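You operate a simulated robot arm through the tools that you are given. There is no shell and no other tool.

The job below is to be done with a simulated robot arm. You get a single attempt, and the scene is never put back.

## Task
Crimp the clamped blue lug end, then prove it in the pull gauge.
Fine: one stroke, move it to the gauge nest, clamp it, one pull of the load lever; both long levers end up.
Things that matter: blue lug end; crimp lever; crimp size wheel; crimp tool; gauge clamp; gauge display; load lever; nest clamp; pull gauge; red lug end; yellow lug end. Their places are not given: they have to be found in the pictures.

The check looks at the end state, three seconds after you hand in, the way a careful person would. Anything else that was tipped, shoved, dropped, spilled or broken makes it a failure.

## Robot
A 6-joint arm with a fingered hand, fixed in place. Base frame: the origin is at the foot of the arm, x ahead of it, y to its left, z up. Lengths are in m, angles in degrees, forces in N, time in s.
With the tool pointing down near the work surface it reaches from about 0.16 to 0.86 m from the base axis. Its first joint turns from -166.0 to 166.0 degrees. Payload 5 kg.
The tool frame sits at the grasp point between the pads (the TCP): z along the fingers, y along the line on which they close. The tips reach 0.036 m beyond it. Largest opening 0.12 m; the body of the gripper starts 0.042 m behind the TCP. The gripper is a hand of 4 fingers: y runs from the thumb to the fingers, the wrist lies at [-0.019, -0.123, -0.211] in the tool frame.
Orientation is that of the tool frame in the base frame, as a unit quaternion [x, y, z, w]. With the fingers straight down and the wrist toward the robot, the tool's x, y and z point along [0, 1, 0], [1, 0, 0] and [0, 0, -1] of the base frame.

## Interface
- The arm moves only by the tool drive_tool. Its argument "moves" is a list that holds one entry, the list of rows, each a list of 6 numbers: the shift along the tool's x, y, z in m, then the turn, a rotation vector about the tool's x, y, z in degrees. In form: [[[x, y, z, wx, wy, wz], ...]]. A call has 1 to 20 rows; each row shifts and turns the commanded pose from where the row before left it, along the tool's axes as they then stand. A row lasts 0.2 s, in which the tool goes at most 0.05 m and 8.6 degrees; a call with a longer step from one row to the next is refused whole. Where a pose cannot be reached the arm comes as near as it can. A force on the tool above 40 N (or 10 N above the force at the start of the call, whichever is more), or a blocked arm, ends the call early, and 0.2 s more pass. In this call time passes only in rows, and 0.2 s behind the last. It gives the time, the measured TCP pose, the force on the tool (base axes), the opening and the grip force at its end, in the units of the frame above (readings bear some noise), with the torque about the TCP (base axes, N m) and any sound that the robot's microphone picked up.
- Cameras (640 x 400 px; columns grow to the right, rows downward): "scene" is fixed at [0.0502, -0.4996, 1.4555]; the picture's right is [0.01, -1.00, 0.00], its down [-0.71, -0.01, -0.71] and it looks along [0.71, 0.01, -0.71] (base axes); focal length 214 px, centre (320, 200). "wrist" rides on the gripper at [0.073, -0.101, -0.142] in the tool frame; the picture's right is [-0.79, 0.29, -0.54], its down [-0.56, -0.70, 0.44] and it looks along [-0.25, 0.65, 0.71] (tool axes); focal length 280 px, centre (320, 200).
- camera(camera): a new picture of that camera. No time passes.
- move_column(by): slides the trunk up (or, below 0, down) by that many m; the arm rides with it, the base frame stays. It gives what a move gives, with no picture.
- curl_fingers(index, middle, ring, thumb_bend, thumb_turn): sets how far each is bent, from 0 (flat) to 1 (curled in); at 0.3 the hand is open as for a grip, at 0.7 the pads meet at the TCP. One left out holds its place. A second passes; each finger stops where it meets its share of the squeeze, and holds until it gets a number again. It is the only way to open and close the hand. It gives what a move gives, with no picture; readings hold the bend of each and the force on the fingers (four entries, about 0 where the hand has none), thumb and palm. thumb_turn goes from beside the hand (0) to across from the fingers (1), as for a grip.
- locate(camera, pixels): for up to 12 pixels [column, row] of the newest picture of that camera ("zoom" is the newest enlarged one), the place [x, y, z] in the base frame of the surface seen there, good to about 0.003 m. No time passes.
- enlarge(camera, box): a new picture of the part [left, top, right, bottom] of that camera's present view, enlarged. No time passes.
- hand_in(): hands the job in; it is judged then, once.

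Unless the task says otherwise, let go and move clear before handing in.

The tools are called after ">>>" as name(argument=value, ...) on one line, values as JSON. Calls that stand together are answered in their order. drive_tool: Moves the arm, as the interface text tells. Its arguments: {"type":"object","properties":{"moves":{"type":"array"}},"required":["moves"]} The other tools are called the same way: move_column (by) slides the trunk up or down; curl_fingers (index, middle, ring, thumb_bend, thumb_turn) moves the fingers one by one; camera (camera) takes a picture; locate (camera, pixels) gives the place of the surface under pixels of a picture; enlarge (camera, box) takes an enlarged picture of a part of a camera's view; hand_in () hands the job in.

At the start:

```text
time_s: 0.0
tcp_pos: [0.6726, -0.24, 1.2639]
ee_rot: [0.707, 0.707, -0.001, 0.0]
ft_force: [0.6, -0.1, -0.1]
ft_torque: [0.05, 0.0, 0.0]
width: 0.1198
gripper_force: 0.1
shape: jaw
bend: [0.3, 0.3, 0.3, 0.3, 0.98]
finger forces: [0.0, 0.0, 0.0, 0.0, 0.0, 0.0]
trunk travel left (down, up): [-0.726, 0.114]
```

scene: 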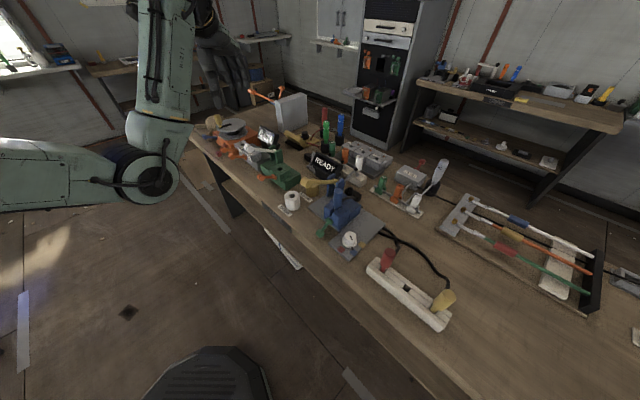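
wrist: 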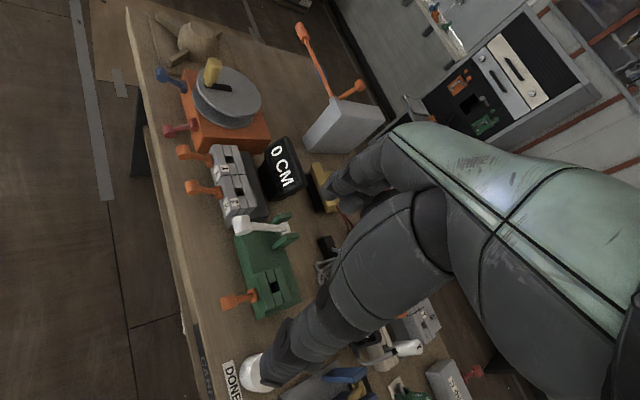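

The scene picture shows a bench with a blue press-like tool around pixel (342,205), a READY display at (325,165), and a wire rack at (520,250). I'll enlarge parts to identify the crimp tool and the gauge.

>>> enlarge(camera="scene", box=[270, 120, 470, 245])

>>> enlarge(camera="scene", box=[430, 170, 640, 330])

>>> enlarge(camera="scene", box=[280, 170, 460, 330])

```text
3.20 times, centred on (370, 182) of scene
```

zoom: 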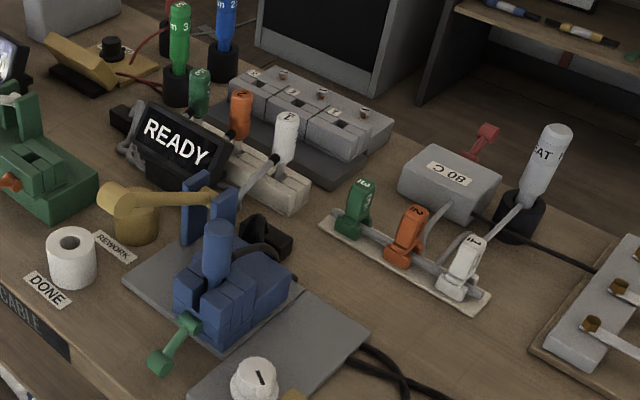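

```text
2.50 times, centred on (535, 250) of scene
```

zoom: 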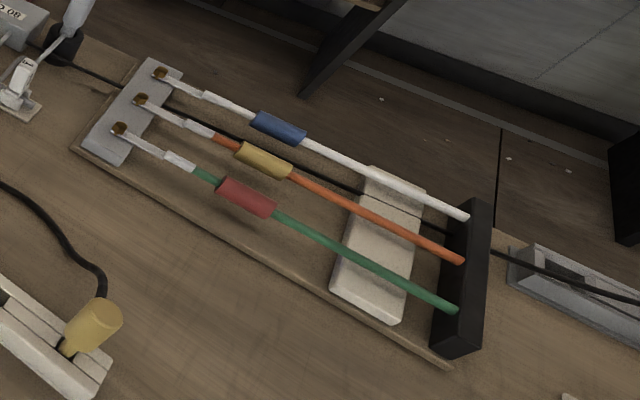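

```text
2.50 times, centred on (370, 250) of scene
```

zoom: 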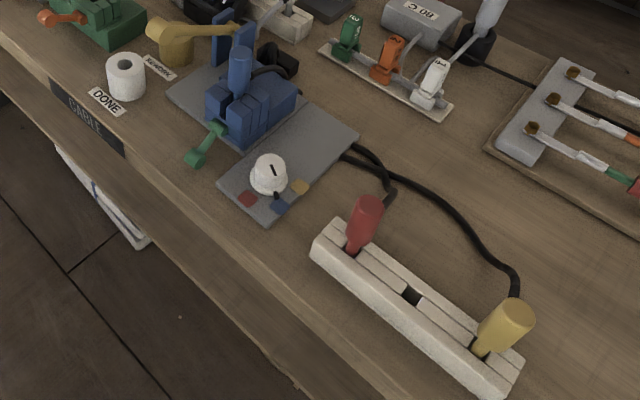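

The blue machine with an upright blue handle near scene (342,205) looks like the crimp tool, with the size wheel at (348,240). I'll locate key points and enlarge more around it.

>>> enlarge(camera="scene", box=[295, 165, 385, 255])

>>> enlarge(camera="scene", box=[190, 100, 350, 200])

>>> enlarge(camera="wrist", box=[140, 180, 480, 400])

>>> locate(camera="scene", pixels=[[346, 190], [350, 240], [328, 165], [385, 258], [440, 298], [330, 183], [311, 183], [330, 228], [280, 170], [270, 136], [436, 172], [347, 155]])

```text
4.44 times, centred on (340, 210) of scene
```

zoom: 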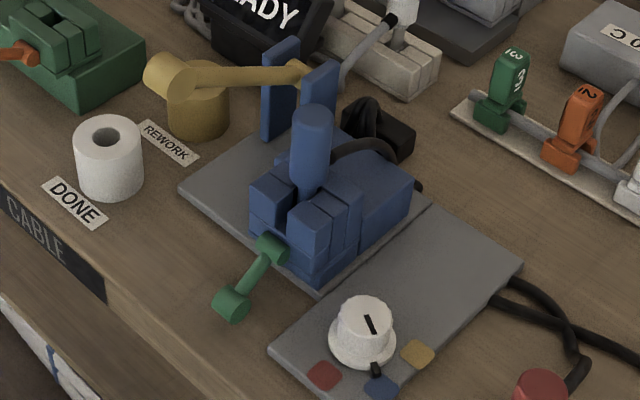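

```text
4.00 times, centred on (270, 150) of scene
```

zoom: 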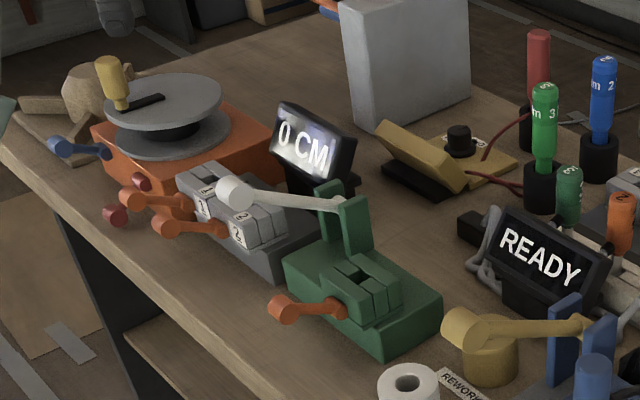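

```text
1.82 times, centred on (310, 290) of wrist
```

zoom: 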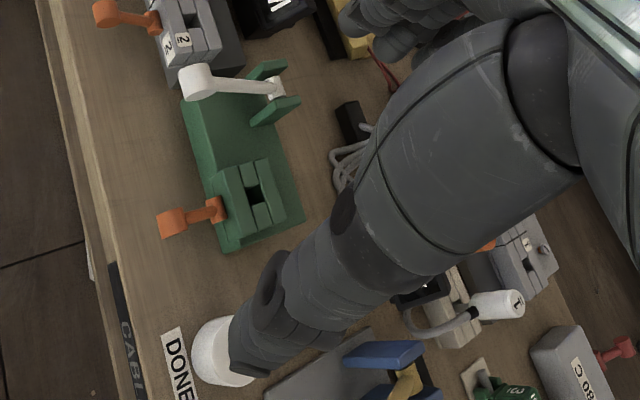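

```text
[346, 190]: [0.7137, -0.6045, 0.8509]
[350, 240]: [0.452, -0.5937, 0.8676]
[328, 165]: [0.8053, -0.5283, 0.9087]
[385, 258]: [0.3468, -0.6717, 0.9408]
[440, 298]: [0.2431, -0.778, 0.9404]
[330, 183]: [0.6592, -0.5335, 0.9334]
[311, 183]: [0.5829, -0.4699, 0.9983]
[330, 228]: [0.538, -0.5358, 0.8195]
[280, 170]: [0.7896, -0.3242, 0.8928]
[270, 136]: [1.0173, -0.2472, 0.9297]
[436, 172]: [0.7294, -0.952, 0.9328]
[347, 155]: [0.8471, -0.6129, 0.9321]
```

The blue crimp tool at scene (342,205) has a gold lever, a green nest clamp and the size wheel. The green machine at (285,170) has a white lever and an orange clamp, so it should be the pull gauge. I'll move the hand over so the wrist camera can check the wheel and tool closely.

>>> drive_tool(moves=[[[-0.036, -0.03, 0, 0, 0, 0], [-0.036, -0.03, 0, 0, 0, 0], [-0.036, -0.03, 0, 0, 0, 0], [-0.036, -0.03, 0, 0, 0, 0], [-0.036, -0.03, 0, 0, 0, 0], [-0.036, -0.03, 0, 0, 0, 0], [-0.036, -0.03, 0, 0, 0, 0], [-0.036, -0.03, 0, 0, 0, 0], [-0.036, -0.03, 0, 0, 0, 0], [-0.036, -0.03, 0, 0, 0, 0]]])

>>> camera(camera="wrist")

>>> camera(camera="scene")

```text
time_s: 2.2
tcp_pos: [0.3906, -0.613, 1.2481]
ee_rot: [0.707, 0.707, 0.001, 0.0]
ft_force: [0.5, -0.2, 0.0]
ft_torque: [0.05, -0.01, 0.0]
width: 0.1196
gripper_force: 0.1
shape: jaw
bend: [0.3, 0.3, 0.3, 0.3, 0.98]
finger forces: [0.1, 0.1, 0.0, 0.0, 0.0, 0.1]
out of reach, approached as far as the arm can: row 1, 2, 3, 4, 5
trunk travel left (down, up): [-0.726, 0.114]
```

```text
taken
```

wrist: 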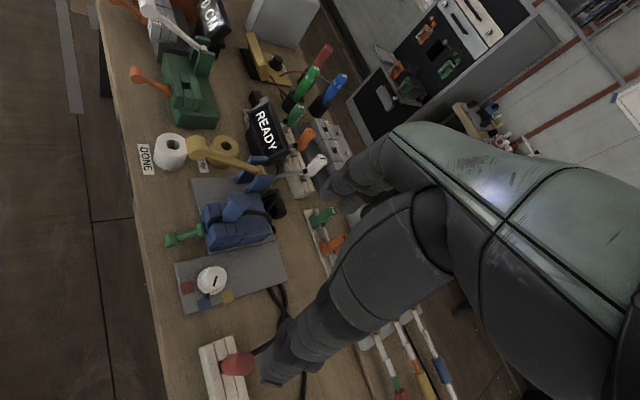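

```text
taken
```

scene: 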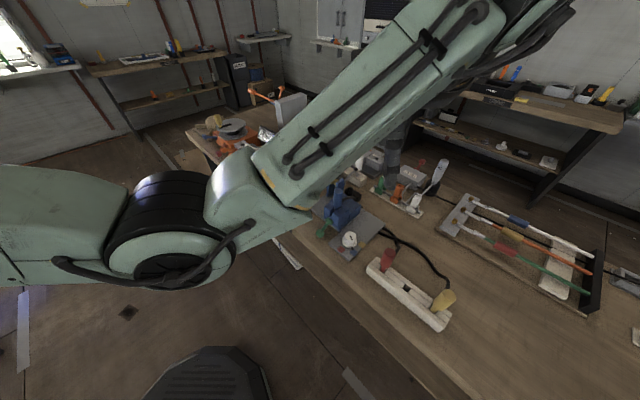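

Wrist view now shows the blue tool at (240,225), wheel at (212,280), READY display at (263,130) and green gauge at (190,100). I'll enlarge these.

>>> enlarge(camera="wrist", box=[150, 120, 310, 320])

>>> enlarge(camera="wrist", box=[160, 250, 260, 320])

>>> enlarge(camera="wrist", box=[110, 0, 290, 130])

```text
2.00 times, centred on (230, 220) of wrist
```

zoom: 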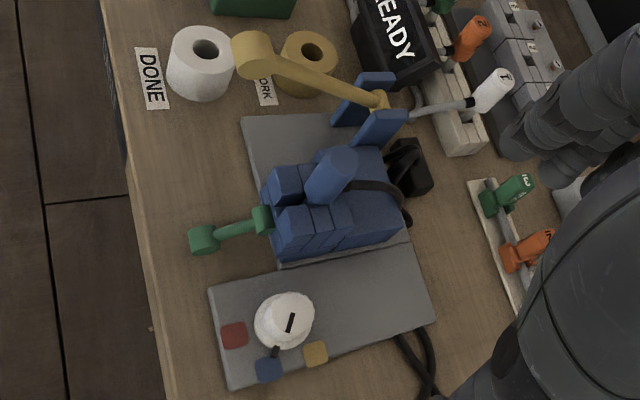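

```text
5.71 times, centred on (210, 285) of wrist
```

zoom: 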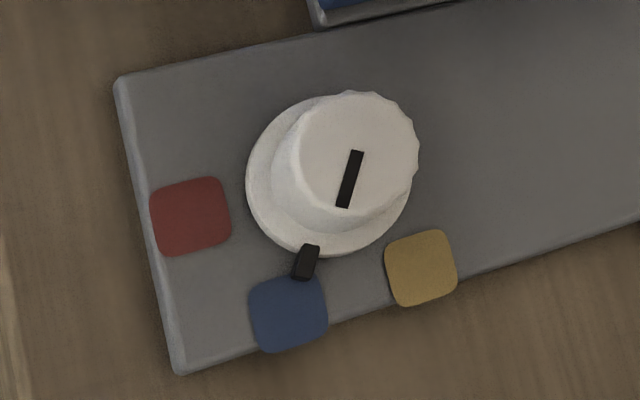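

```text
3.08 times, centred on (200, 65) of wrist
```

zoom: 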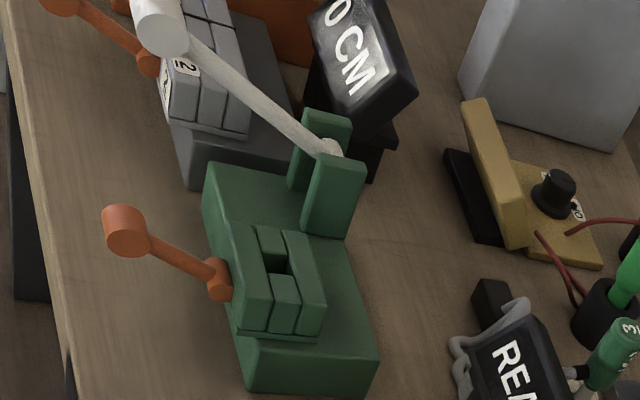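

The size wheel's black index already points at the blue mark (wrist zoom 290,320), so the wheel can stay. Now I'll measure the 3D places of levers, knobs, the lug and the slots.

>>> locate(camera="wrist", pixels=[[198, 144], [210, 147], [230, 156], [252, 165], [258, 169], [180, 240], [172, 241], [196, 233], [205, 229], [236, 207], [241, 197], [230, 215]])

>>> enlarge(camera="wrist", box=[160, 130, 290, 260])

```text
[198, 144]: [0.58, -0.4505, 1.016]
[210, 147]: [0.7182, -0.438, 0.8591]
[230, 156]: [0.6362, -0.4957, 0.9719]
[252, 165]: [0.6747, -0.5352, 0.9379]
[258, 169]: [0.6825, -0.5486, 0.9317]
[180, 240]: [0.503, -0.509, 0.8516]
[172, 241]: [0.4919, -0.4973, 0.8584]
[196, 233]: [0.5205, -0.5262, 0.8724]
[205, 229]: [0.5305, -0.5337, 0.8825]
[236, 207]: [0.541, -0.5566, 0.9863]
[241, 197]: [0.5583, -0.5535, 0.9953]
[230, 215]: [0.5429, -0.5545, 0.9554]
```

```text
3.08 times, centred on (225, 195) of wrist
```

zoom: 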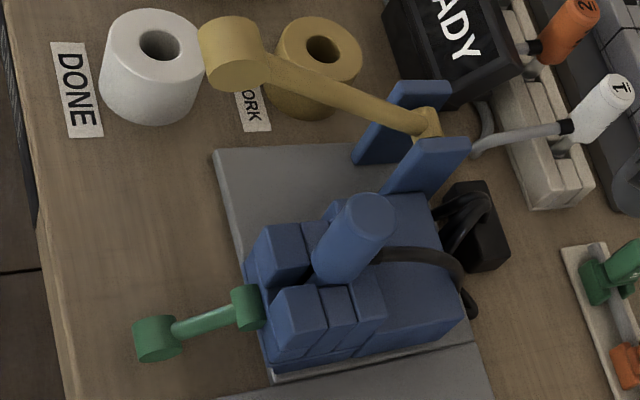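

The wheel needs no change; the gold lever's knob is at about (0.57,-0.45,1.02), with its pivot near (0.68,-0.545,0.93). I'll zoom tighter for exact geometry of the nest, lug and gauge.

>>> enlarge(camera="wrist", box=[185, 130, 281, 190])

>>> locate(camera="zoom", pixels=[[30, 90], [100, 90], [100, 60], [60, 150], [250, 140], [400, 210], [470, 230], [490, 260], [440, 130], [540, 290], [420, 330], [330, 390]])

>>> enlarge(camera="wrist", box=[160, 190, 288, 270])

>>> locate(camera="zoom", pixels=[[25, 270], [70, 240], [60, 215], [110, 235], [180, 200], [215, 195], [230, 160], [360, 80], [400, 50], [380, 30], [300, 145], [240, 220]])

>>> enlarge(camera="wrist", box=[120, 0, 248, 130])

>>> locate(camera="zoom", pixels=[[125, 230], [210, 280], [288, 258], [160, 30], [330, 148], [240, 290], [300, 320], [325, 300], [265, 230], [300, 240], [220, 100], [360, 300]])

```text
6.67 times, centred on (233, 160) of wrist
```

zoom: 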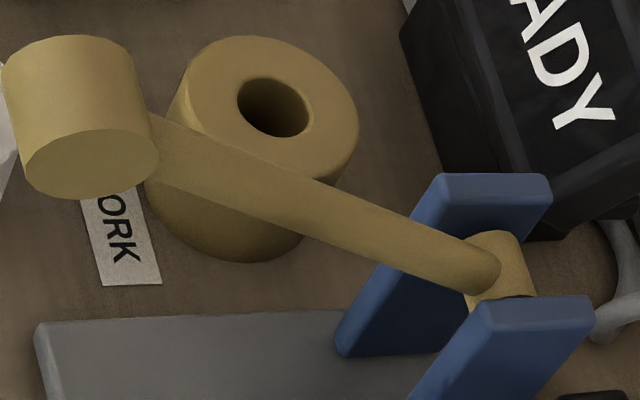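

```text
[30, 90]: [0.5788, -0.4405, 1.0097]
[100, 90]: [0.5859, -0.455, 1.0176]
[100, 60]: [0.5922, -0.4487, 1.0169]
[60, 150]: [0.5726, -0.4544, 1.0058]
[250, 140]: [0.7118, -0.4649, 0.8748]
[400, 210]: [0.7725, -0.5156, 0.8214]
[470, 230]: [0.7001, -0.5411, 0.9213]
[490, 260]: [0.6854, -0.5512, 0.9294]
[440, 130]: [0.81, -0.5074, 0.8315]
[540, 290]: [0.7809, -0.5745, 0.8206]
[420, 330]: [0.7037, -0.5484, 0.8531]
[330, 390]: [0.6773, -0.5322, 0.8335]
```

```text
5.00 times, centred on (224, 230) of wrist
```

zoom: 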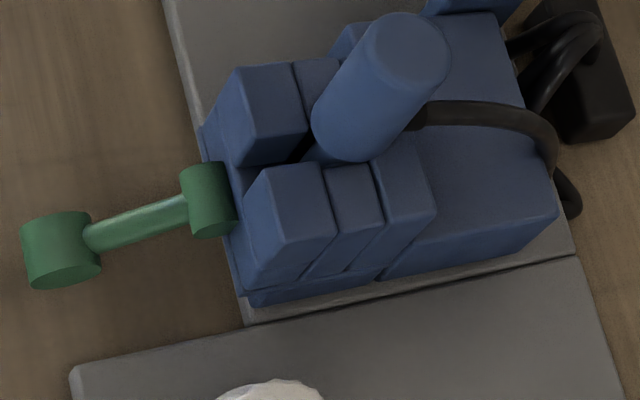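

```text
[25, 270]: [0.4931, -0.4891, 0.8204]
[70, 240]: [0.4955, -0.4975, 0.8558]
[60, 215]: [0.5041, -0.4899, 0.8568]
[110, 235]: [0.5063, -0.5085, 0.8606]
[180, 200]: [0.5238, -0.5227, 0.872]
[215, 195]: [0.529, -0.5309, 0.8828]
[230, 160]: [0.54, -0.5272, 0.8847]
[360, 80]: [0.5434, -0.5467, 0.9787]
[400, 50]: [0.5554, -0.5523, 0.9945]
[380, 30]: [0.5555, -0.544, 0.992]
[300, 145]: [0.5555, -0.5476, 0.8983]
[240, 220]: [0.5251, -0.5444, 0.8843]
```

```text
3.08 times, centred on (184, 65) of wrist
```

zoom: 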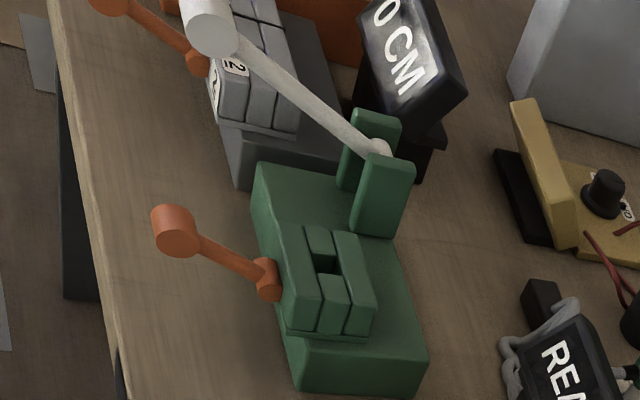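

```text
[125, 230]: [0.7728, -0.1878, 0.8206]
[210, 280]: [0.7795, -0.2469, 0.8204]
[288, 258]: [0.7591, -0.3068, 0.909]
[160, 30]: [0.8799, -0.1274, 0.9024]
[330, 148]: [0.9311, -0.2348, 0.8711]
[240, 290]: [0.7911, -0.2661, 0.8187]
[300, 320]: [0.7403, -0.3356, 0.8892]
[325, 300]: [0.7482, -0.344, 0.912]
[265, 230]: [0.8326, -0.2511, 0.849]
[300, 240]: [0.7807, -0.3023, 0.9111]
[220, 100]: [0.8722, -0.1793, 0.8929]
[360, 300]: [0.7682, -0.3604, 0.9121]
```

The table is at z≈0.82 and the lug handle's top is near (0.556,-0.55,0.995). My gauge pixels were off because of the crop, so I'll locate them again on the present zoom.

>>> locate(camera="zoom", pixels=[[175, 235], [175, 215], [230, 255], [268, 275], [328, 255], [328, 280], [210, 25], [215, 45], [290, 95], [375, 148], [385, 175], [300, 270]])

>>> enlarge(camera="scene", box=[320, 170, 400, 270])

```text
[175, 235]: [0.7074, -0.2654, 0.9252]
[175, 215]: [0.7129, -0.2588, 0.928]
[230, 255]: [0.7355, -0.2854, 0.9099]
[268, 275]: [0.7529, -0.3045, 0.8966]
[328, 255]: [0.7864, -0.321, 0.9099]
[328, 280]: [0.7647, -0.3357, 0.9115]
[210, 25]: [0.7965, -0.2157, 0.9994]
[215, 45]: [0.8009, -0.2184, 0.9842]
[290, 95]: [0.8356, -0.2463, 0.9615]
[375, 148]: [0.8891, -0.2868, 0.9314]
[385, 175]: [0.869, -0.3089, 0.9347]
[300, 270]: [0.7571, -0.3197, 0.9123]
```

```text
4.00 times, centred on (360, 220) of scene
```

zoom: 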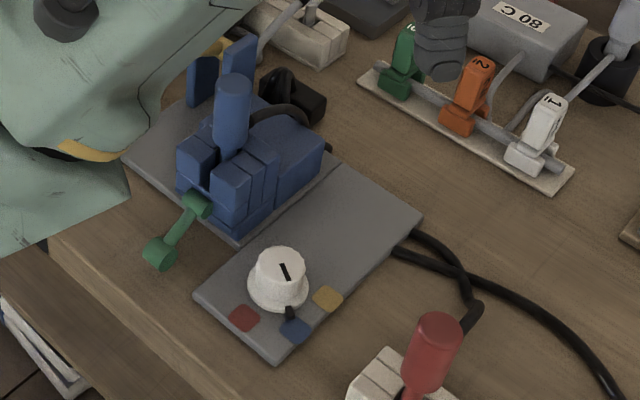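

The gauge clamp knob is up at about (0.71,-0.262,0.926) while the nest clamp knob is down (z 0.855), so a clamp is open when up and closed when down. I'll measure base-plate edges for the machines' yaw, the block tops, and nearby rolls.

>>> locate(camera="wrist", pixels=[[177, 266], [187, 311], [275, 245], [285, 280], [170, 147], [212, 127], [143, 165], [222, 215], [225, 226], [237, 232], [262, 245], [240, 175]])

>>> enlarge(camera="wrist", box=[150, 40, 230, 130])

>>> enlarge(camera="scene", box=[360, 230, 480, 330])

```text
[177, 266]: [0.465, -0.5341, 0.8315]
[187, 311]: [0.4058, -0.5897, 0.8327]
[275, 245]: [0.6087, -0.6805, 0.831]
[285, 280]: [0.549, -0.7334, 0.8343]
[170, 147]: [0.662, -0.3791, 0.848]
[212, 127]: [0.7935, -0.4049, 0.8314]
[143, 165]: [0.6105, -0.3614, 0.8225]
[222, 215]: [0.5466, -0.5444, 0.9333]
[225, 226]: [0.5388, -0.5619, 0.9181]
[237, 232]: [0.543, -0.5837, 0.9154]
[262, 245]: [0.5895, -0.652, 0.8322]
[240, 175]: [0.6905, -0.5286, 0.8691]
```

```text
4.44 times, centred on (190, 85) of wrist
```

zoom: 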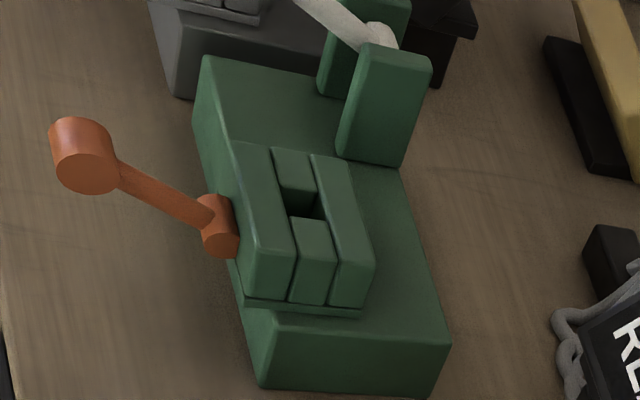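

```text
4.00 times, centred on (420, 280) of scene
```

zoom: 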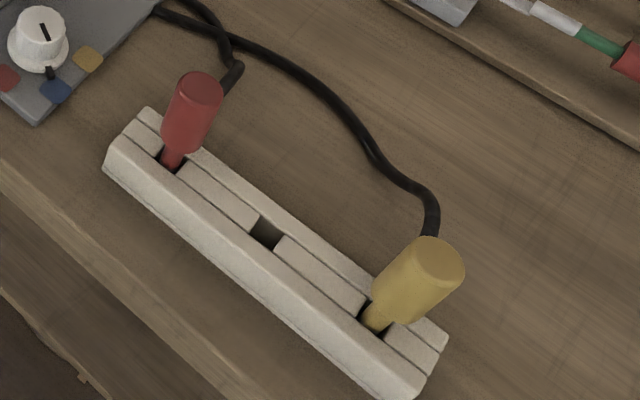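

The machines' front direction is f≈(-0.707,0.707), bench yaw 45°. I'll locate the gauge's hole edges and block corners on this zoom.

>>> enlarge(camera="wrist", box=[150, 40, 230, 130])

>>> locate(camera="zoom", pixels=[[297, 185], [310, 225], [283, 205], [330, 205], [237, 148], [342, 162], [260, 258], [370, 268], [300, 205], [280, 320], [445, 350], [85, 150]])

>>> enlarge(camera="wrist", box=[225, 100, 305, 150])

```text
4.44 times, centred on (190, 85) of wrist
```

zoom: 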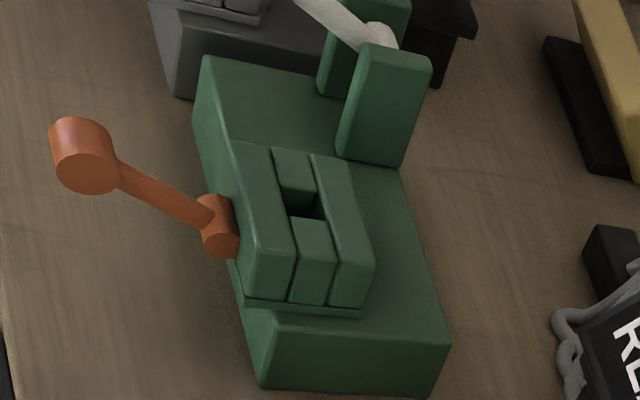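

```text
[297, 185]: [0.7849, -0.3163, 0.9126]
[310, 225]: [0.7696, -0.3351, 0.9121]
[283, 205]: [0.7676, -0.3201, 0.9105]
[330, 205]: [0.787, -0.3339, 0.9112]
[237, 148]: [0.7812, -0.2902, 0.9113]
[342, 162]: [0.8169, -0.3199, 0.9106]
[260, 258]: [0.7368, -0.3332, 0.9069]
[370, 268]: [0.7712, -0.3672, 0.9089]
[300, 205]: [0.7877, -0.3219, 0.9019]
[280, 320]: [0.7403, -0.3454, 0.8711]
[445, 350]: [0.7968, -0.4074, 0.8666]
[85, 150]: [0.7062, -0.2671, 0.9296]
```

```text
8.00 times, centred on (265, 125) of wrist
```

zoom: 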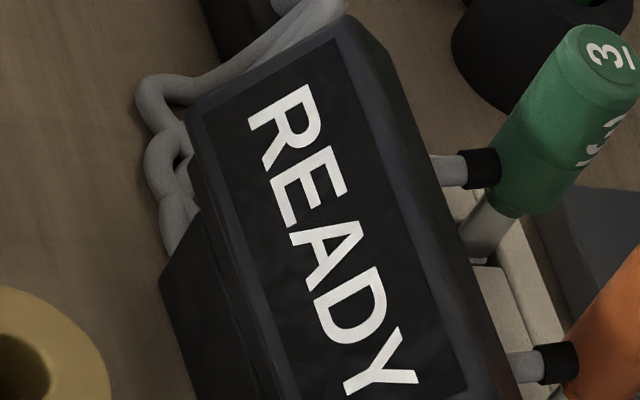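

The gauge hole's centre is about (0.777,-0.3265) with block tops at 0.911, and the lug handle is about (0.555,-0.552). Next I'll move above the gold knob (0.583,-0.448,1.0), turning so the wrist faces the robot, ready to press.

>>> drive_tool(moves=[[[0, 0, 0.049, 0, 0, 0], [0, 0, 0.049, 0, 0, 0], [0.0287, 0.0333, 0, 0, 0, 0], [0.0287, 0.0333, 0, 0, 0, 0], [0.0287, 0.0333, 0, 0, 0, 0], [0.0287, 0.0333, 0, 0, 0, 0], [0.0287, 0.0333, 0, 0, 0, 0], [0.0287, 0.0333, 0, 0, 0, 0], [0, 0, 0, 0, 0, 7.5], [0, 0, 0, 0, 0, 7.5], [0, 0, 0, 0, 0, 7.5], [0, 0, 0, 0, 0, 7.5], [0, 0, 0, 0, 0, 7.5], [0, 0, 0, 0, 0, 7.5]]])

>>> curl_fingers(index=0.7, middle=0.7, ring=0.7, thumb_bend=0.7)

>>> camera(camera="wrist")

>>> camera(camera="scene")

```text
time_s: 5.2
tcp_pos: [0.593, -0.4378, 1.1512]
ee_rot: [0.924, 0.381, 0.0, -0.001]
ft_force: [0.4, -0.5, -0.6]
ft_torque: [0.04, 0.02, 0.02]
width: 0.1198
gripper_force: 0.0
shape: jaw
bend: [0.3, 0.3, 0.3, 0.3, 0.98]
finger forces: [0.0, 0.0, 0.0, 0.0, 0.1, 0.1]
trunk travel left (down, up): [-0.726, 0.114]
```

```text
time_s: 6.2
tcp_pos: [0.5919, -0.438, 1.1497]
ee_rot: [0.924, 0.383, 0.0, 0.001]
ft_force: [0.5, -0.4, -0.1]
ft_torque: [0.06, 0.0, -0.03]
width: 0.0057
gripper_force: 0.1
shape: fingers
bend: [0.7, 0.7, 0.7, 0.7, 0.98]
finger forces: [0.1, 0.1, 0.1, 0.1, 0.0, 0.0]
trunk travel left (down, up): [-0.726, 0.114]
```

```text
taken
```

wrist: 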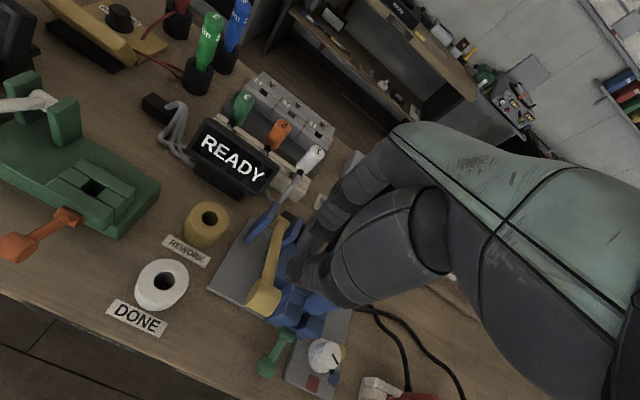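

```text
taken
```

scene: 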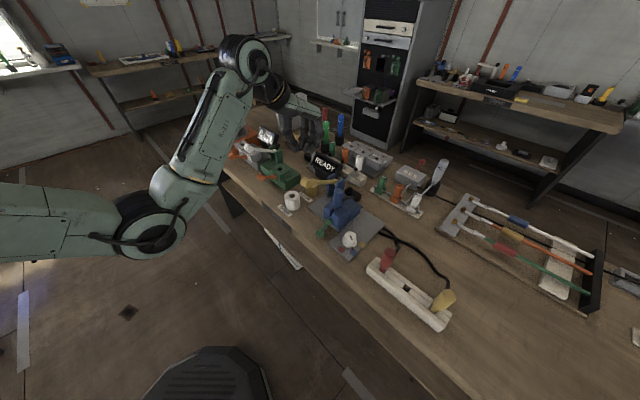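

The hand is over the crimp tool; the gold knob appears at wrist (262,300) and the closed fingertips near (325,250). I'll zoom in to locate the knob exactly.

>>> enlarge(camera="wrist", box=[200, 180, 380, 380])

>>> locate(camera="wrist", pixels=[[258, 296], [265, 290], [268, 305], [272, 270], [280, 230], [300, 280], [335, 290], [320, 265], [288, 312], [275, 350], [298, 262], [325, 210]])

>>> enlarge(camera="scene", box=[240, 80, 380, 220])

```text
2.00 times, centred on (290, 280) of wrist
```

zoom: 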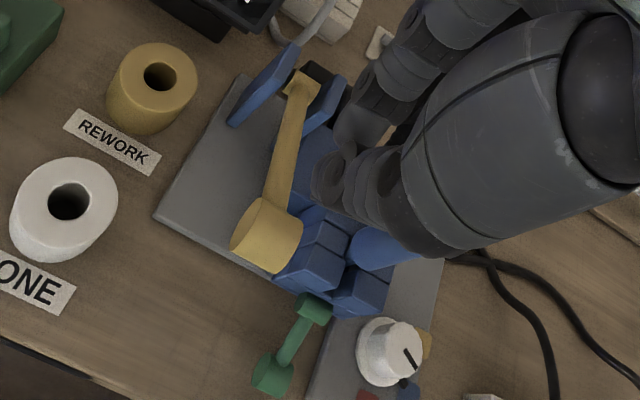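

```text
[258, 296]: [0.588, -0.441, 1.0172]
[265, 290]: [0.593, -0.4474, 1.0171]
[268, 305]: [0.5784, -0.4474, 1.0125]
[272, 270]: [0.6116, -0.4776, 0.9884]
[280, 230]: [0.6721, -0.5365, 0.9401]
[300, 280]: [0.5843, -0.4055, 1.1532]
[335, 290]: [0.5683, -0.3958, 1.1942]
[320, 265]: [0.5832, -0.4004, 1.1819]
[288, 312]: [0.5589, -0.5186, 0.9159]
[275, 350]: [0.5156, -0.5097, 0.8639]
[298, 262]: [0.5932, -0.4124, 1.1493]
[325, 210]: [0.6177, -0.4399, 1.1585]
```

```text
2.86 times, centred on (310, 150) of scene
```

zoom: 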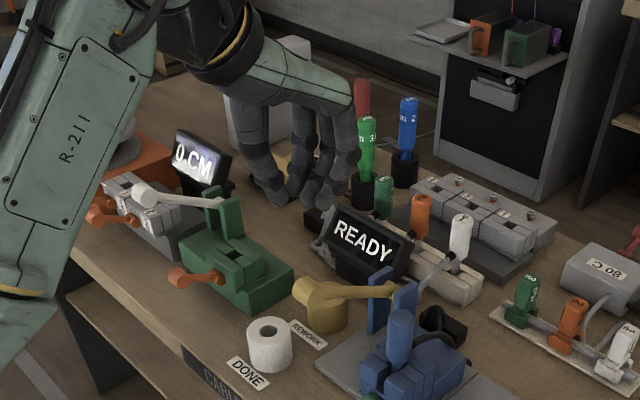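

The knob centre is about (0.583,-0.446,1.001), just under the closed fingertips. I'll descend to just above it.

>>> drive_tool(moves=[[[-0.006, 0, 0.03, 0, 0, 0], [0, 0, 0.03, 0, 0, 0], [0, 0, 0.02, 0, 0, 0]]])

>>> camera(camera="wrist")

>>> enlarge(camera="scene", box=[260, 100, 360, 220])

```text
time_s: 7.0
tcp_pos: [0.5866, -0.4429, 1.0712]
ee_rot: [0.924, 0.383, 0.0, 0.0]
ft_force: [0.2, 0.1, 0.0]
ft_torque: [0.0, 0.01, 0.0]
width: 0.0057
gripper_force: 0.1
shape: fingers
bend: [0.7, 0.7, 0.7, 0.7, 0.98]
finger forces: [0.0, 0.0, 0.0, 0.0, 0.1, 0.1]
trunk travel left (down, up): [-0.726, 0.114]
```

```text
taken
```

wrist: 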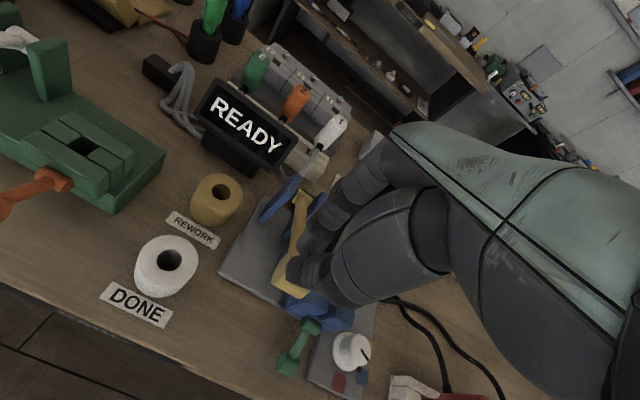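

```text
3.33 times, centred on (310, 160) of scene
```

zoom: 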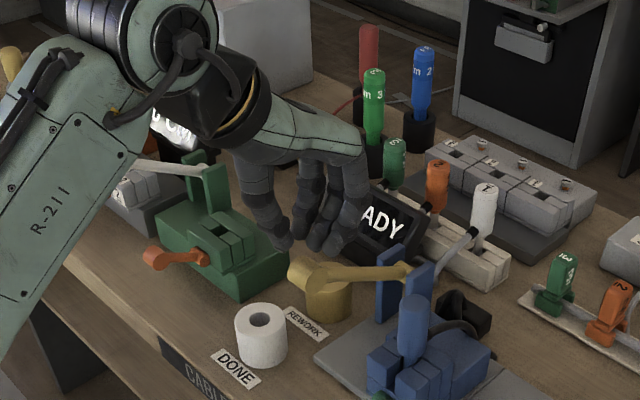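

The fingertips are right above the knob (scene zoom 310,260) with no contact yet. I'll go down in small steps and watch for force.

>>> drive_tool(moves=[[[0, 0, 0.008, 0, 0, 0], [0, 0, 0.008, 0, 0, 0]]])

>>> drive_tool(moves=[[[0, -0.001, 0.008, 0, 0, 0], [0, -0.002, 0.008, 0, 0, 0]]])

>>> enlarge(camera="scene", box=[260, 100, 360, 220])

```text
time_s: 7.6
tcp_pos: [0.5874, -0.4438, 1.0547]
ee_rot: [0.924, 0.383, 0.0, 0.0]
ft_force: [-0.8, -0.9, 0.3]
ft_torque: [0.01, 0.0, -0.04]
width: 0.0059
gripper_force: 0.1
shape: fingers
bend: [0.7, 0.7, 0.7, 0.7, 0.98]
finger forces: [0.1, 0.1, 0.1, 0.0, 0.1, 0.0]
trunk travel left (down, up): [-0.726, 0.114]
```

```text
time_s: 8.2
tcp_pos: [0.5856, -0.4416, 1.0368]
ee_rot: [0.924, 0.382, 0.0, 0.0]
ft_force: [0.5, 0.7, 0.6]
ft_torque: [0.01, -0.01, 0.0]
width: 0.0057
gripper_force: 0.0
shape: fingers
bend: [0.7, 0.7, 0.7, 0.7, 0.98]
finger forces: [0.1, 0.0, 0.0, 0.0, 0.0, 0.0]
trunk travel left (down, up): [-0.726, 0.114]
```

```text
3.33 times, centred on (310, 160) of scene
```

zoom: 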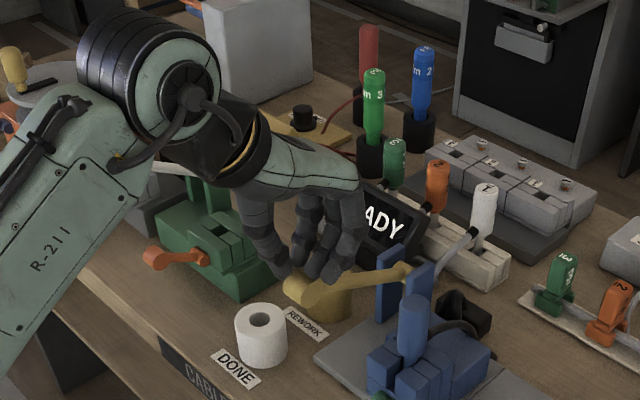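

No contact force yet with TCP at z 1.037. I'll keep descending in small steps.

>>> drive_tool(moves=[[[0, -0.001, 0.006, 0, 0, 0], [0, -0.002, 0.006, 0, 0, 0]]])

>>> enlarge(camera="scene", box=[280, 140, 340, 200])

>>> enlarge(camera="wrist", box=[240, 180, 380, 340])

```text
time_s: 8.8
tcp_pos: [0.5836, -0.4396, 1.0259]
ee_rot: [0.924, 0.383, 0.0, 0.0]
ft_force: [-0.2, 0.0, 1.4]
ft_torque: [0.0, 0.0, 0.0]
width: 0.0057
gripper_force: 0.0
shape: fingers
bend: [0.7, 0.7, 0.7, 0.7, 0.98]
finger forces: [0.0, 0.0, 0.0, 0.0, 0.0, 0.0]
trunk travel left (down, up): [-0.726, 0.114]
```

```text
6.67 times, centred on (310, 170) of scene
```

zoom: 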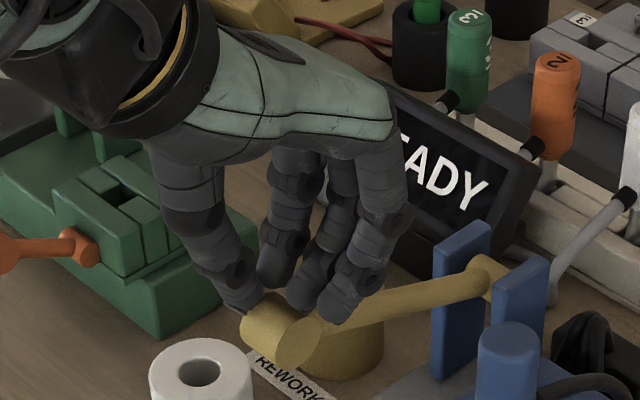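

```text
2.50 times, centred on (310, 260) of wrist
```

zoom: 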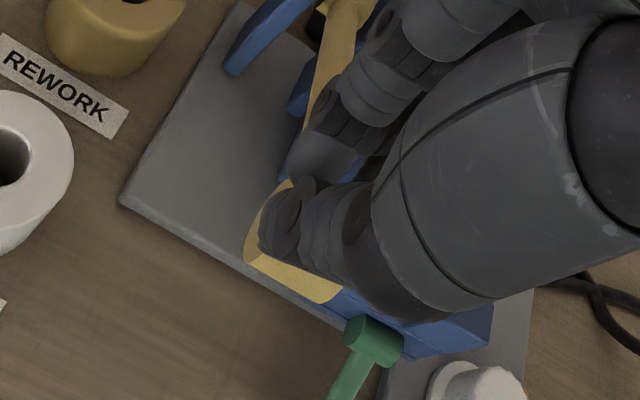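

There's slight contact now (1.4 N), with the fingertips on the knob. I'll press down along the lever's arc.

>>> drive_tool(moves=[[[0, -0.0035, 0.01, 0, 0, 0], [0, -0.0035, 0.01, 0, 0, 0], [0, -0.0037, 0.014, 0, 0, 0], [0, -0.0037, 0.014, 0, 0, 0]]])

>>> enlarge(camera="scene", box=[280, 140, 340, 200])

```text
time_s: 9.8
tcp_pos: [0.573, -0.4284, 0.9773]
ee_rot: [0.924, 0.382, 0.0, -0.001]
ft_force: [0.2, 0.3, 0.2]
ft_torque: [-0.01, 0.01, 0.01]
width: 0.0061
gripper_force: 0.1
shape: fingers
bend: [0.7, 0.7, 0.7, 0.7, 0.98]
finger forces: [0.0, 0.0, 0.0, 0.0, 0.0, 0.1]
trunk travel left (down, up): [-0.726, 0.114]
```

```text
6.67 times, centred on (310, 170) of scene
```

zoom: 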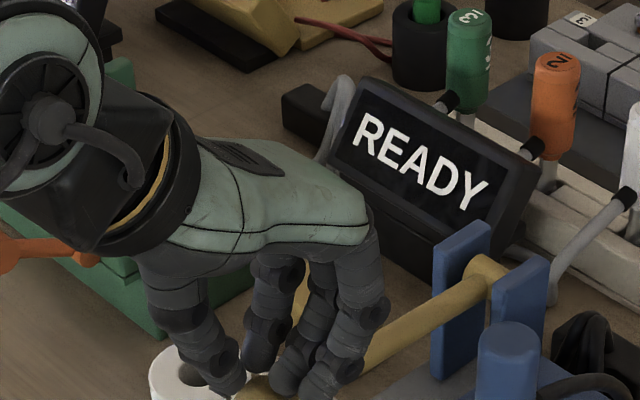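

The reading shows almost no force and the lever appears lower. I'll look from a wider crop.

>>> enlarge(camera="scene", box=[270, 150, 350, 230])

>>> enlarge(camera="wrist", box=[240, 180, 380, 340])

```text
5.00 times, centred on (310, 190) of scene
```

zoom: 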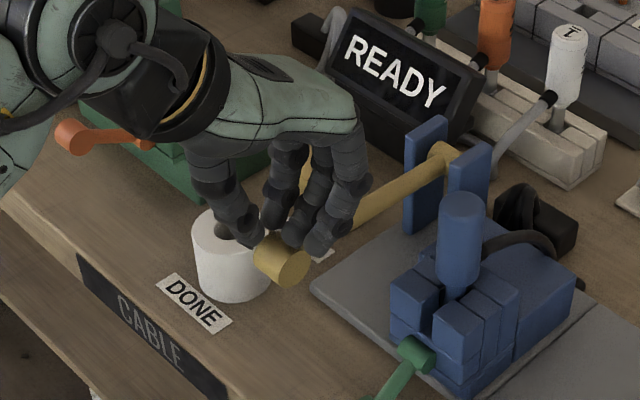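

```text
2.50 times, centred on (310, 260) of wrist
```

zoom: 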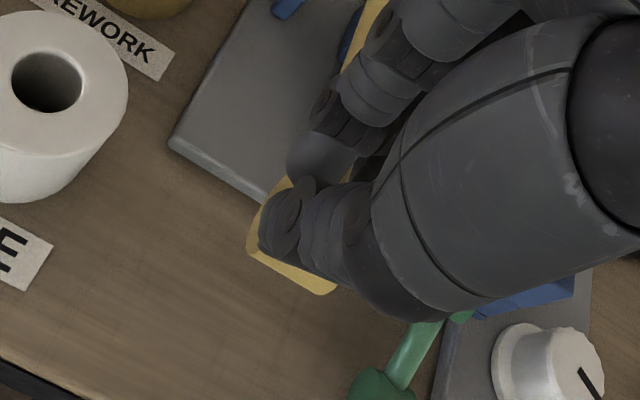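

The lever follows under the fingertips with little resistance. I'll continue the stroke down.

>>> drive_tool(moves=[[[0, -0.0012, 0.0145, 0, 0, 0], [0, -0.0012, 0.0145, 0, 0, 0], [0, 0.0012, 0.0145, 0, 0, 0], [0, 0.0012, 0.0145, 0, 0, 0]]])

>>> enlarge(camera="scene", box=[270, 150, 350, 230])

```text
time_s: 10.8
tcp_pos: [0.5733, -0.4288, 0.9192]
ee_rot: [0.924, 0.383, 0.0, 0.0]
ft_force: [0.4, -0.3, 0.8]
ft_torque: [-0.02, -0.01, -0.01]
width: 0.0055
gripper_force: 0.2
shape: fingers
bend: [0.7, 0.7, 0.7, 0.7, 0.98]
finger forces: [0.2, 0.1, 0.0, 0.1, 0.1, 0.0]
trunk travel left (down, up): [-0.726, 0.114]
```

```text
5.00 times, centred on (310, 190) of scene
```

zoom: 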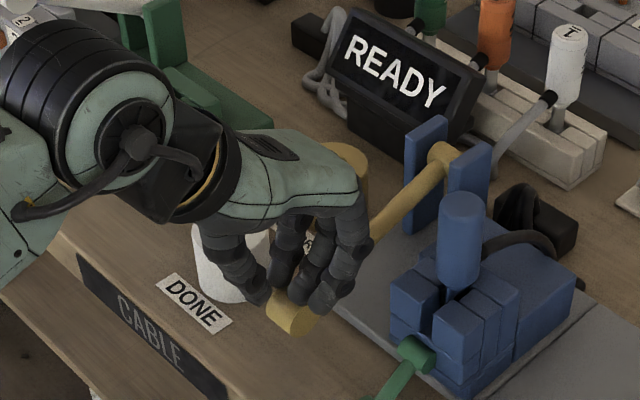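

The lever is now below horizontal and following. I'll continue the last part of the stroke.

>>> drive_tool(moves=[[[0, 0.003, 0.012, 0, 0, 0], [0, 0.003, 0.012, 0, 0, 0], [0, 0.003, 0.008, 0, 0, 0]]])

>>> enlarge(camera="scene", box=[270, 150, 350, 230])

```text
time_s: 11.4
tcp_pos: [0.5841, -0.4384, 0.9106]
ee_rot: [0.924, 0.381, 0.006, 0.013]
ft_force: [-5.8, 5.7, 23.1]
ft_torque: [0.45, 0.42, 0.03]
width: 0.0086
gripper_force: 12.0
shape: fingers
bend: [0.7, 0.7, 0.7, 0.69, 0.98]
finger forces: [0.0, 1.8, 0.1, 0.0, 21.9, 0.0]
trunk travel left (down, up): [-0.726, 0.114]
stopped in row 3: the force on the tool passed its limit at 45 N (the readings are from after the stop); the commanded pose is now the measured one
```

```text
5.00 times, centred on (310, 190) of scene
```

zoom: 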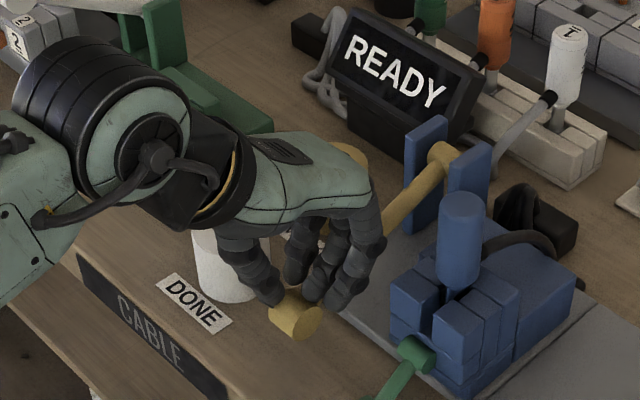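

The press stopped at 45 N with force on the thumb, which may be the lever's end stop. I'll measure where the knob is now.

>>> locate(camera="zoom", pixels=[[290, 325], [305, 325], [285, 312], [435, 165], [415, 195], [400, 215], [460, 235], [270, 300], [330, 295], [240, 265]])

>>> camera(camera="wrist")

>>> enlarge(camera="wrist", box=[230, 180, 380, 340])

```text
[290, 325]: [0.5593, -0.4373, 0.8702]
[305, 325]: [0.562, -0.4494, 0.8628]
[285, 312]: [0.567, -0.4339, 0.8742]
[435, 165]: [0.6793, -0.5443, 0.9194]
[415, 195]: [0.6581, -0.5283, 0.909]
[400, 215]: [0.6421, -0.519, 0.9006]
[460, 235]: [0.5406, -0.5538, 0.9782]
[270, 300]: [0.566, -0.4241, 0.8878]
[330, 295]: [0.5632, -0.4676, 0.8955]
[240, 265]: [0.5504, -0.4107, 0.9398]
```

```text
taken
```

wrist: 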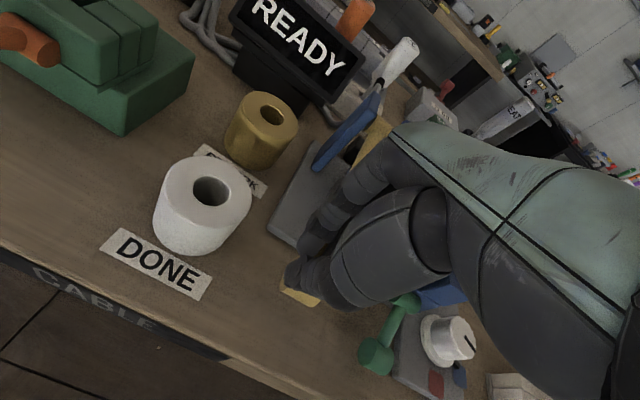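

```text
2.50 times, centred on (305, 260) of wrist
```

zoom: 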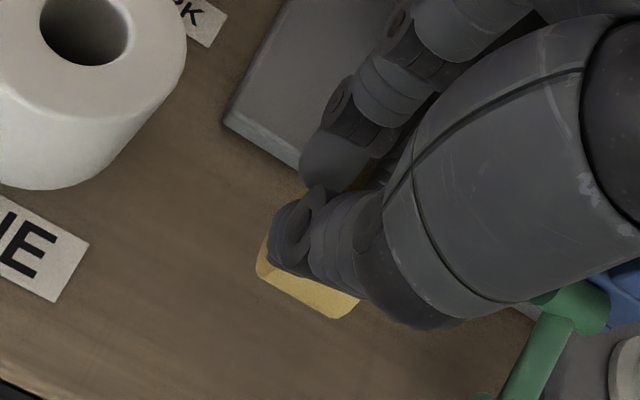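

The knob is now near (0.568,-0.44,0.872), about -18°, with the thumb pressing on it. I'll push slightly more to see whether this is a hard stop.

>>> drive_tool(moves=[[[0, 0, 0.003, 0, 0, 0], [0, 0, 0.003, 0, 0, 0], [0, 0, 0.003, 0, 0, 0]]])

>>> enlarge(camera="scene", box=[270, 150, 350, 230])

>>> locate(camera="zoom", pixels=[[290, 325], [305, 325], [285, 312], [435, 165], [415, 195], [400, 215]])

```text
time_s: 12.1
tcp_pos: [0.5865, -0.4395, 0.9102]
ee_rot: [0.923, 0.383, 0.009, 0.018]
ft_force: [-7.4, 7.3, 24.3]
ft_torque: [0.55, 0.48, 0.08]
width: 0.0109
gripper_force: 13.6
shape: fingers
bend: [0.7, 0.7, 0.7, 0.68, 0.98]
finger forces: [0.1, 1.6, 0.0, 0.0, 24.8, 0.1]
trunk travel left (down, up): [-0.726, 0.114]
stopped in row 3: the force on the tool passed its limit at 41 N (the readings are from after the stop); the commanded pose is now the measured one
```

```text
5.00 times, centred on (310, 190) of scene
```

zoom: 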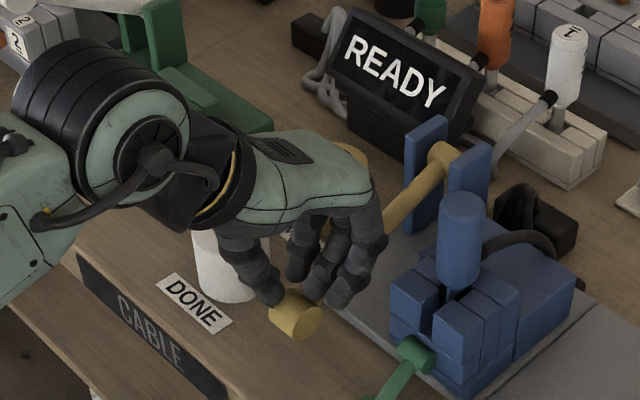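

```text
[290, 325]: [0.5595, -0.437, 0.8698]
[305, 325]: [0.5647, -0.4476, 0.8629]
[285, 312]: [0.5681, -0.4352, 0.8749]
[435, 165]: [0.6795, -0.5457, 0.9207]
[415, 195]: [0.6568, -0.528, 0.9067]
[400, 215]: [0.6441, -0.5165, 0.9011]
```

The lever didn't move under 41 N, so this is its hard stop and the stroke is complete. I'll back off upward and see whether the lever springs back.

>>> drive_tool(moves=[[[0, 0, -0.01, 0, 0, 0], [0, 0, -0.02, 0, 0, 0], [0, 0, -0.04, 0, 0, 0], [0, 0, -0.04, 0, 0, 0]]])

>>> camera(camera="wrist")

>>> enlarge(camera="scene", box=[270, 130, 370, 230])

```text
time_s: 13.1
tcp_pos: [0.5827, -0.4374, 1.0154]
ee_rot: [0.924, 0.382, 0.007, 0.014]
ft_force: [-0.1, -0.5, 0.2]
ft_torque: [-0.01, -0.01, 0.02]
width: 0.0053
gripper_force: 0.1
shape: fingers
bend: [0.7, 0.7, 0.7, 0.7, 0.98]
finger forces: [0.0, 0.0, 0.0, 0.0, 0.1, 0.1]
trunk travel left (down, up): [-0.726, 0.114]
```

```text
taken
```

wrist: 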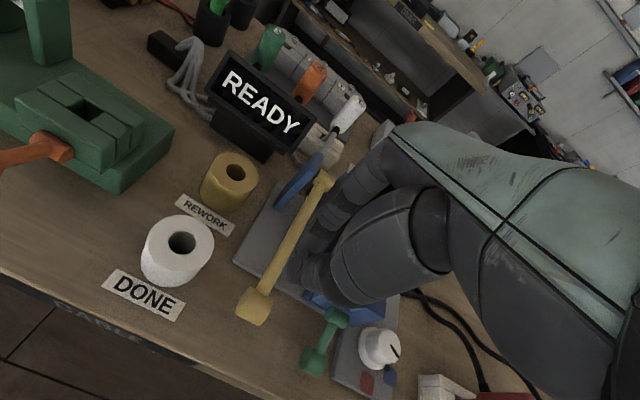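

```text
4.00 times, centred on (320, 180) of scene
```

zoom: 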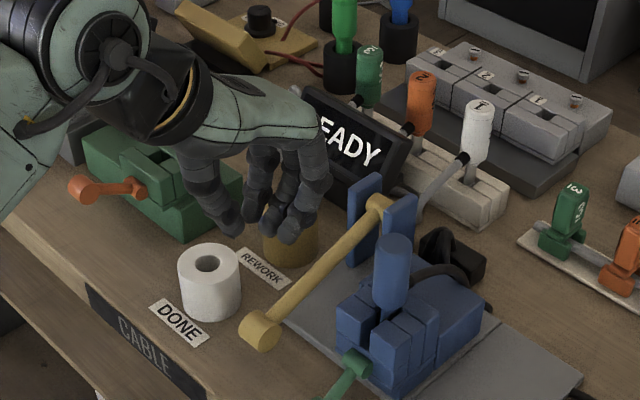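

The lever stays down at (260,330) of the zoom, so it must be raised by hand. I'll measure the knob and shaft, then plan a grasp from the sides.

>>> enlarge(camera="wrist", box=[220, 160, 348, 340])

>>> locate(camera="wrist", pixels=[[252, 300], [245, 310], [255, 315], [262, 300], [270, 285], [285, 255], [305, 220], [322, 183], [320, 178], [240, 262], [290, 295], [265, 322]])

```text
2.22 times, centred on (284, 250) of wrist
```

zoom: 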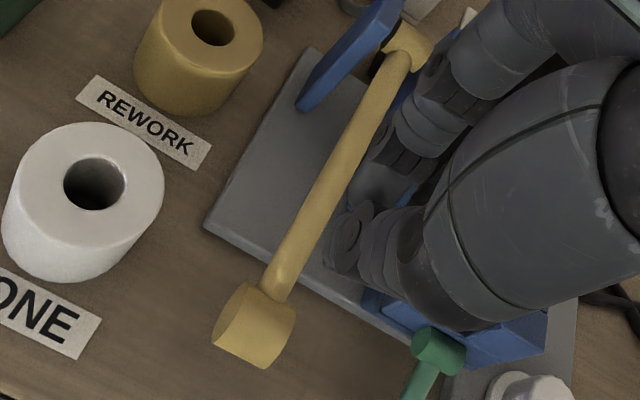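

```text
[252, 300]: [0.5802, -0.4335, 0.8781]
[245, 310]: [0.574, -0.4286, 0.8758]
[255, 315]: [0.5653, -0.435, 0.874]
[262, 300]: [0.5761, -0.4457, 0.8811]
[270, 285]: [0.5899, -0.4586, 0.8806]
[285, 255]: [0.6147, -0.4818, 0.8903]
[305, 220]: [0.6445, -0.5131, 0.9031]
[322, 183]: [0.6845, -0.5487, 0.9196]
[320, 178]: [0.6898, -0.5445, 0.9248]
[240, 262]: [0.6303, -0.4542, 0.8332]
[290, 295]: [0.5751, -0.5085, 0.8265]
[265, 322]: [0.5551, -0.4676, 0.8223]
```

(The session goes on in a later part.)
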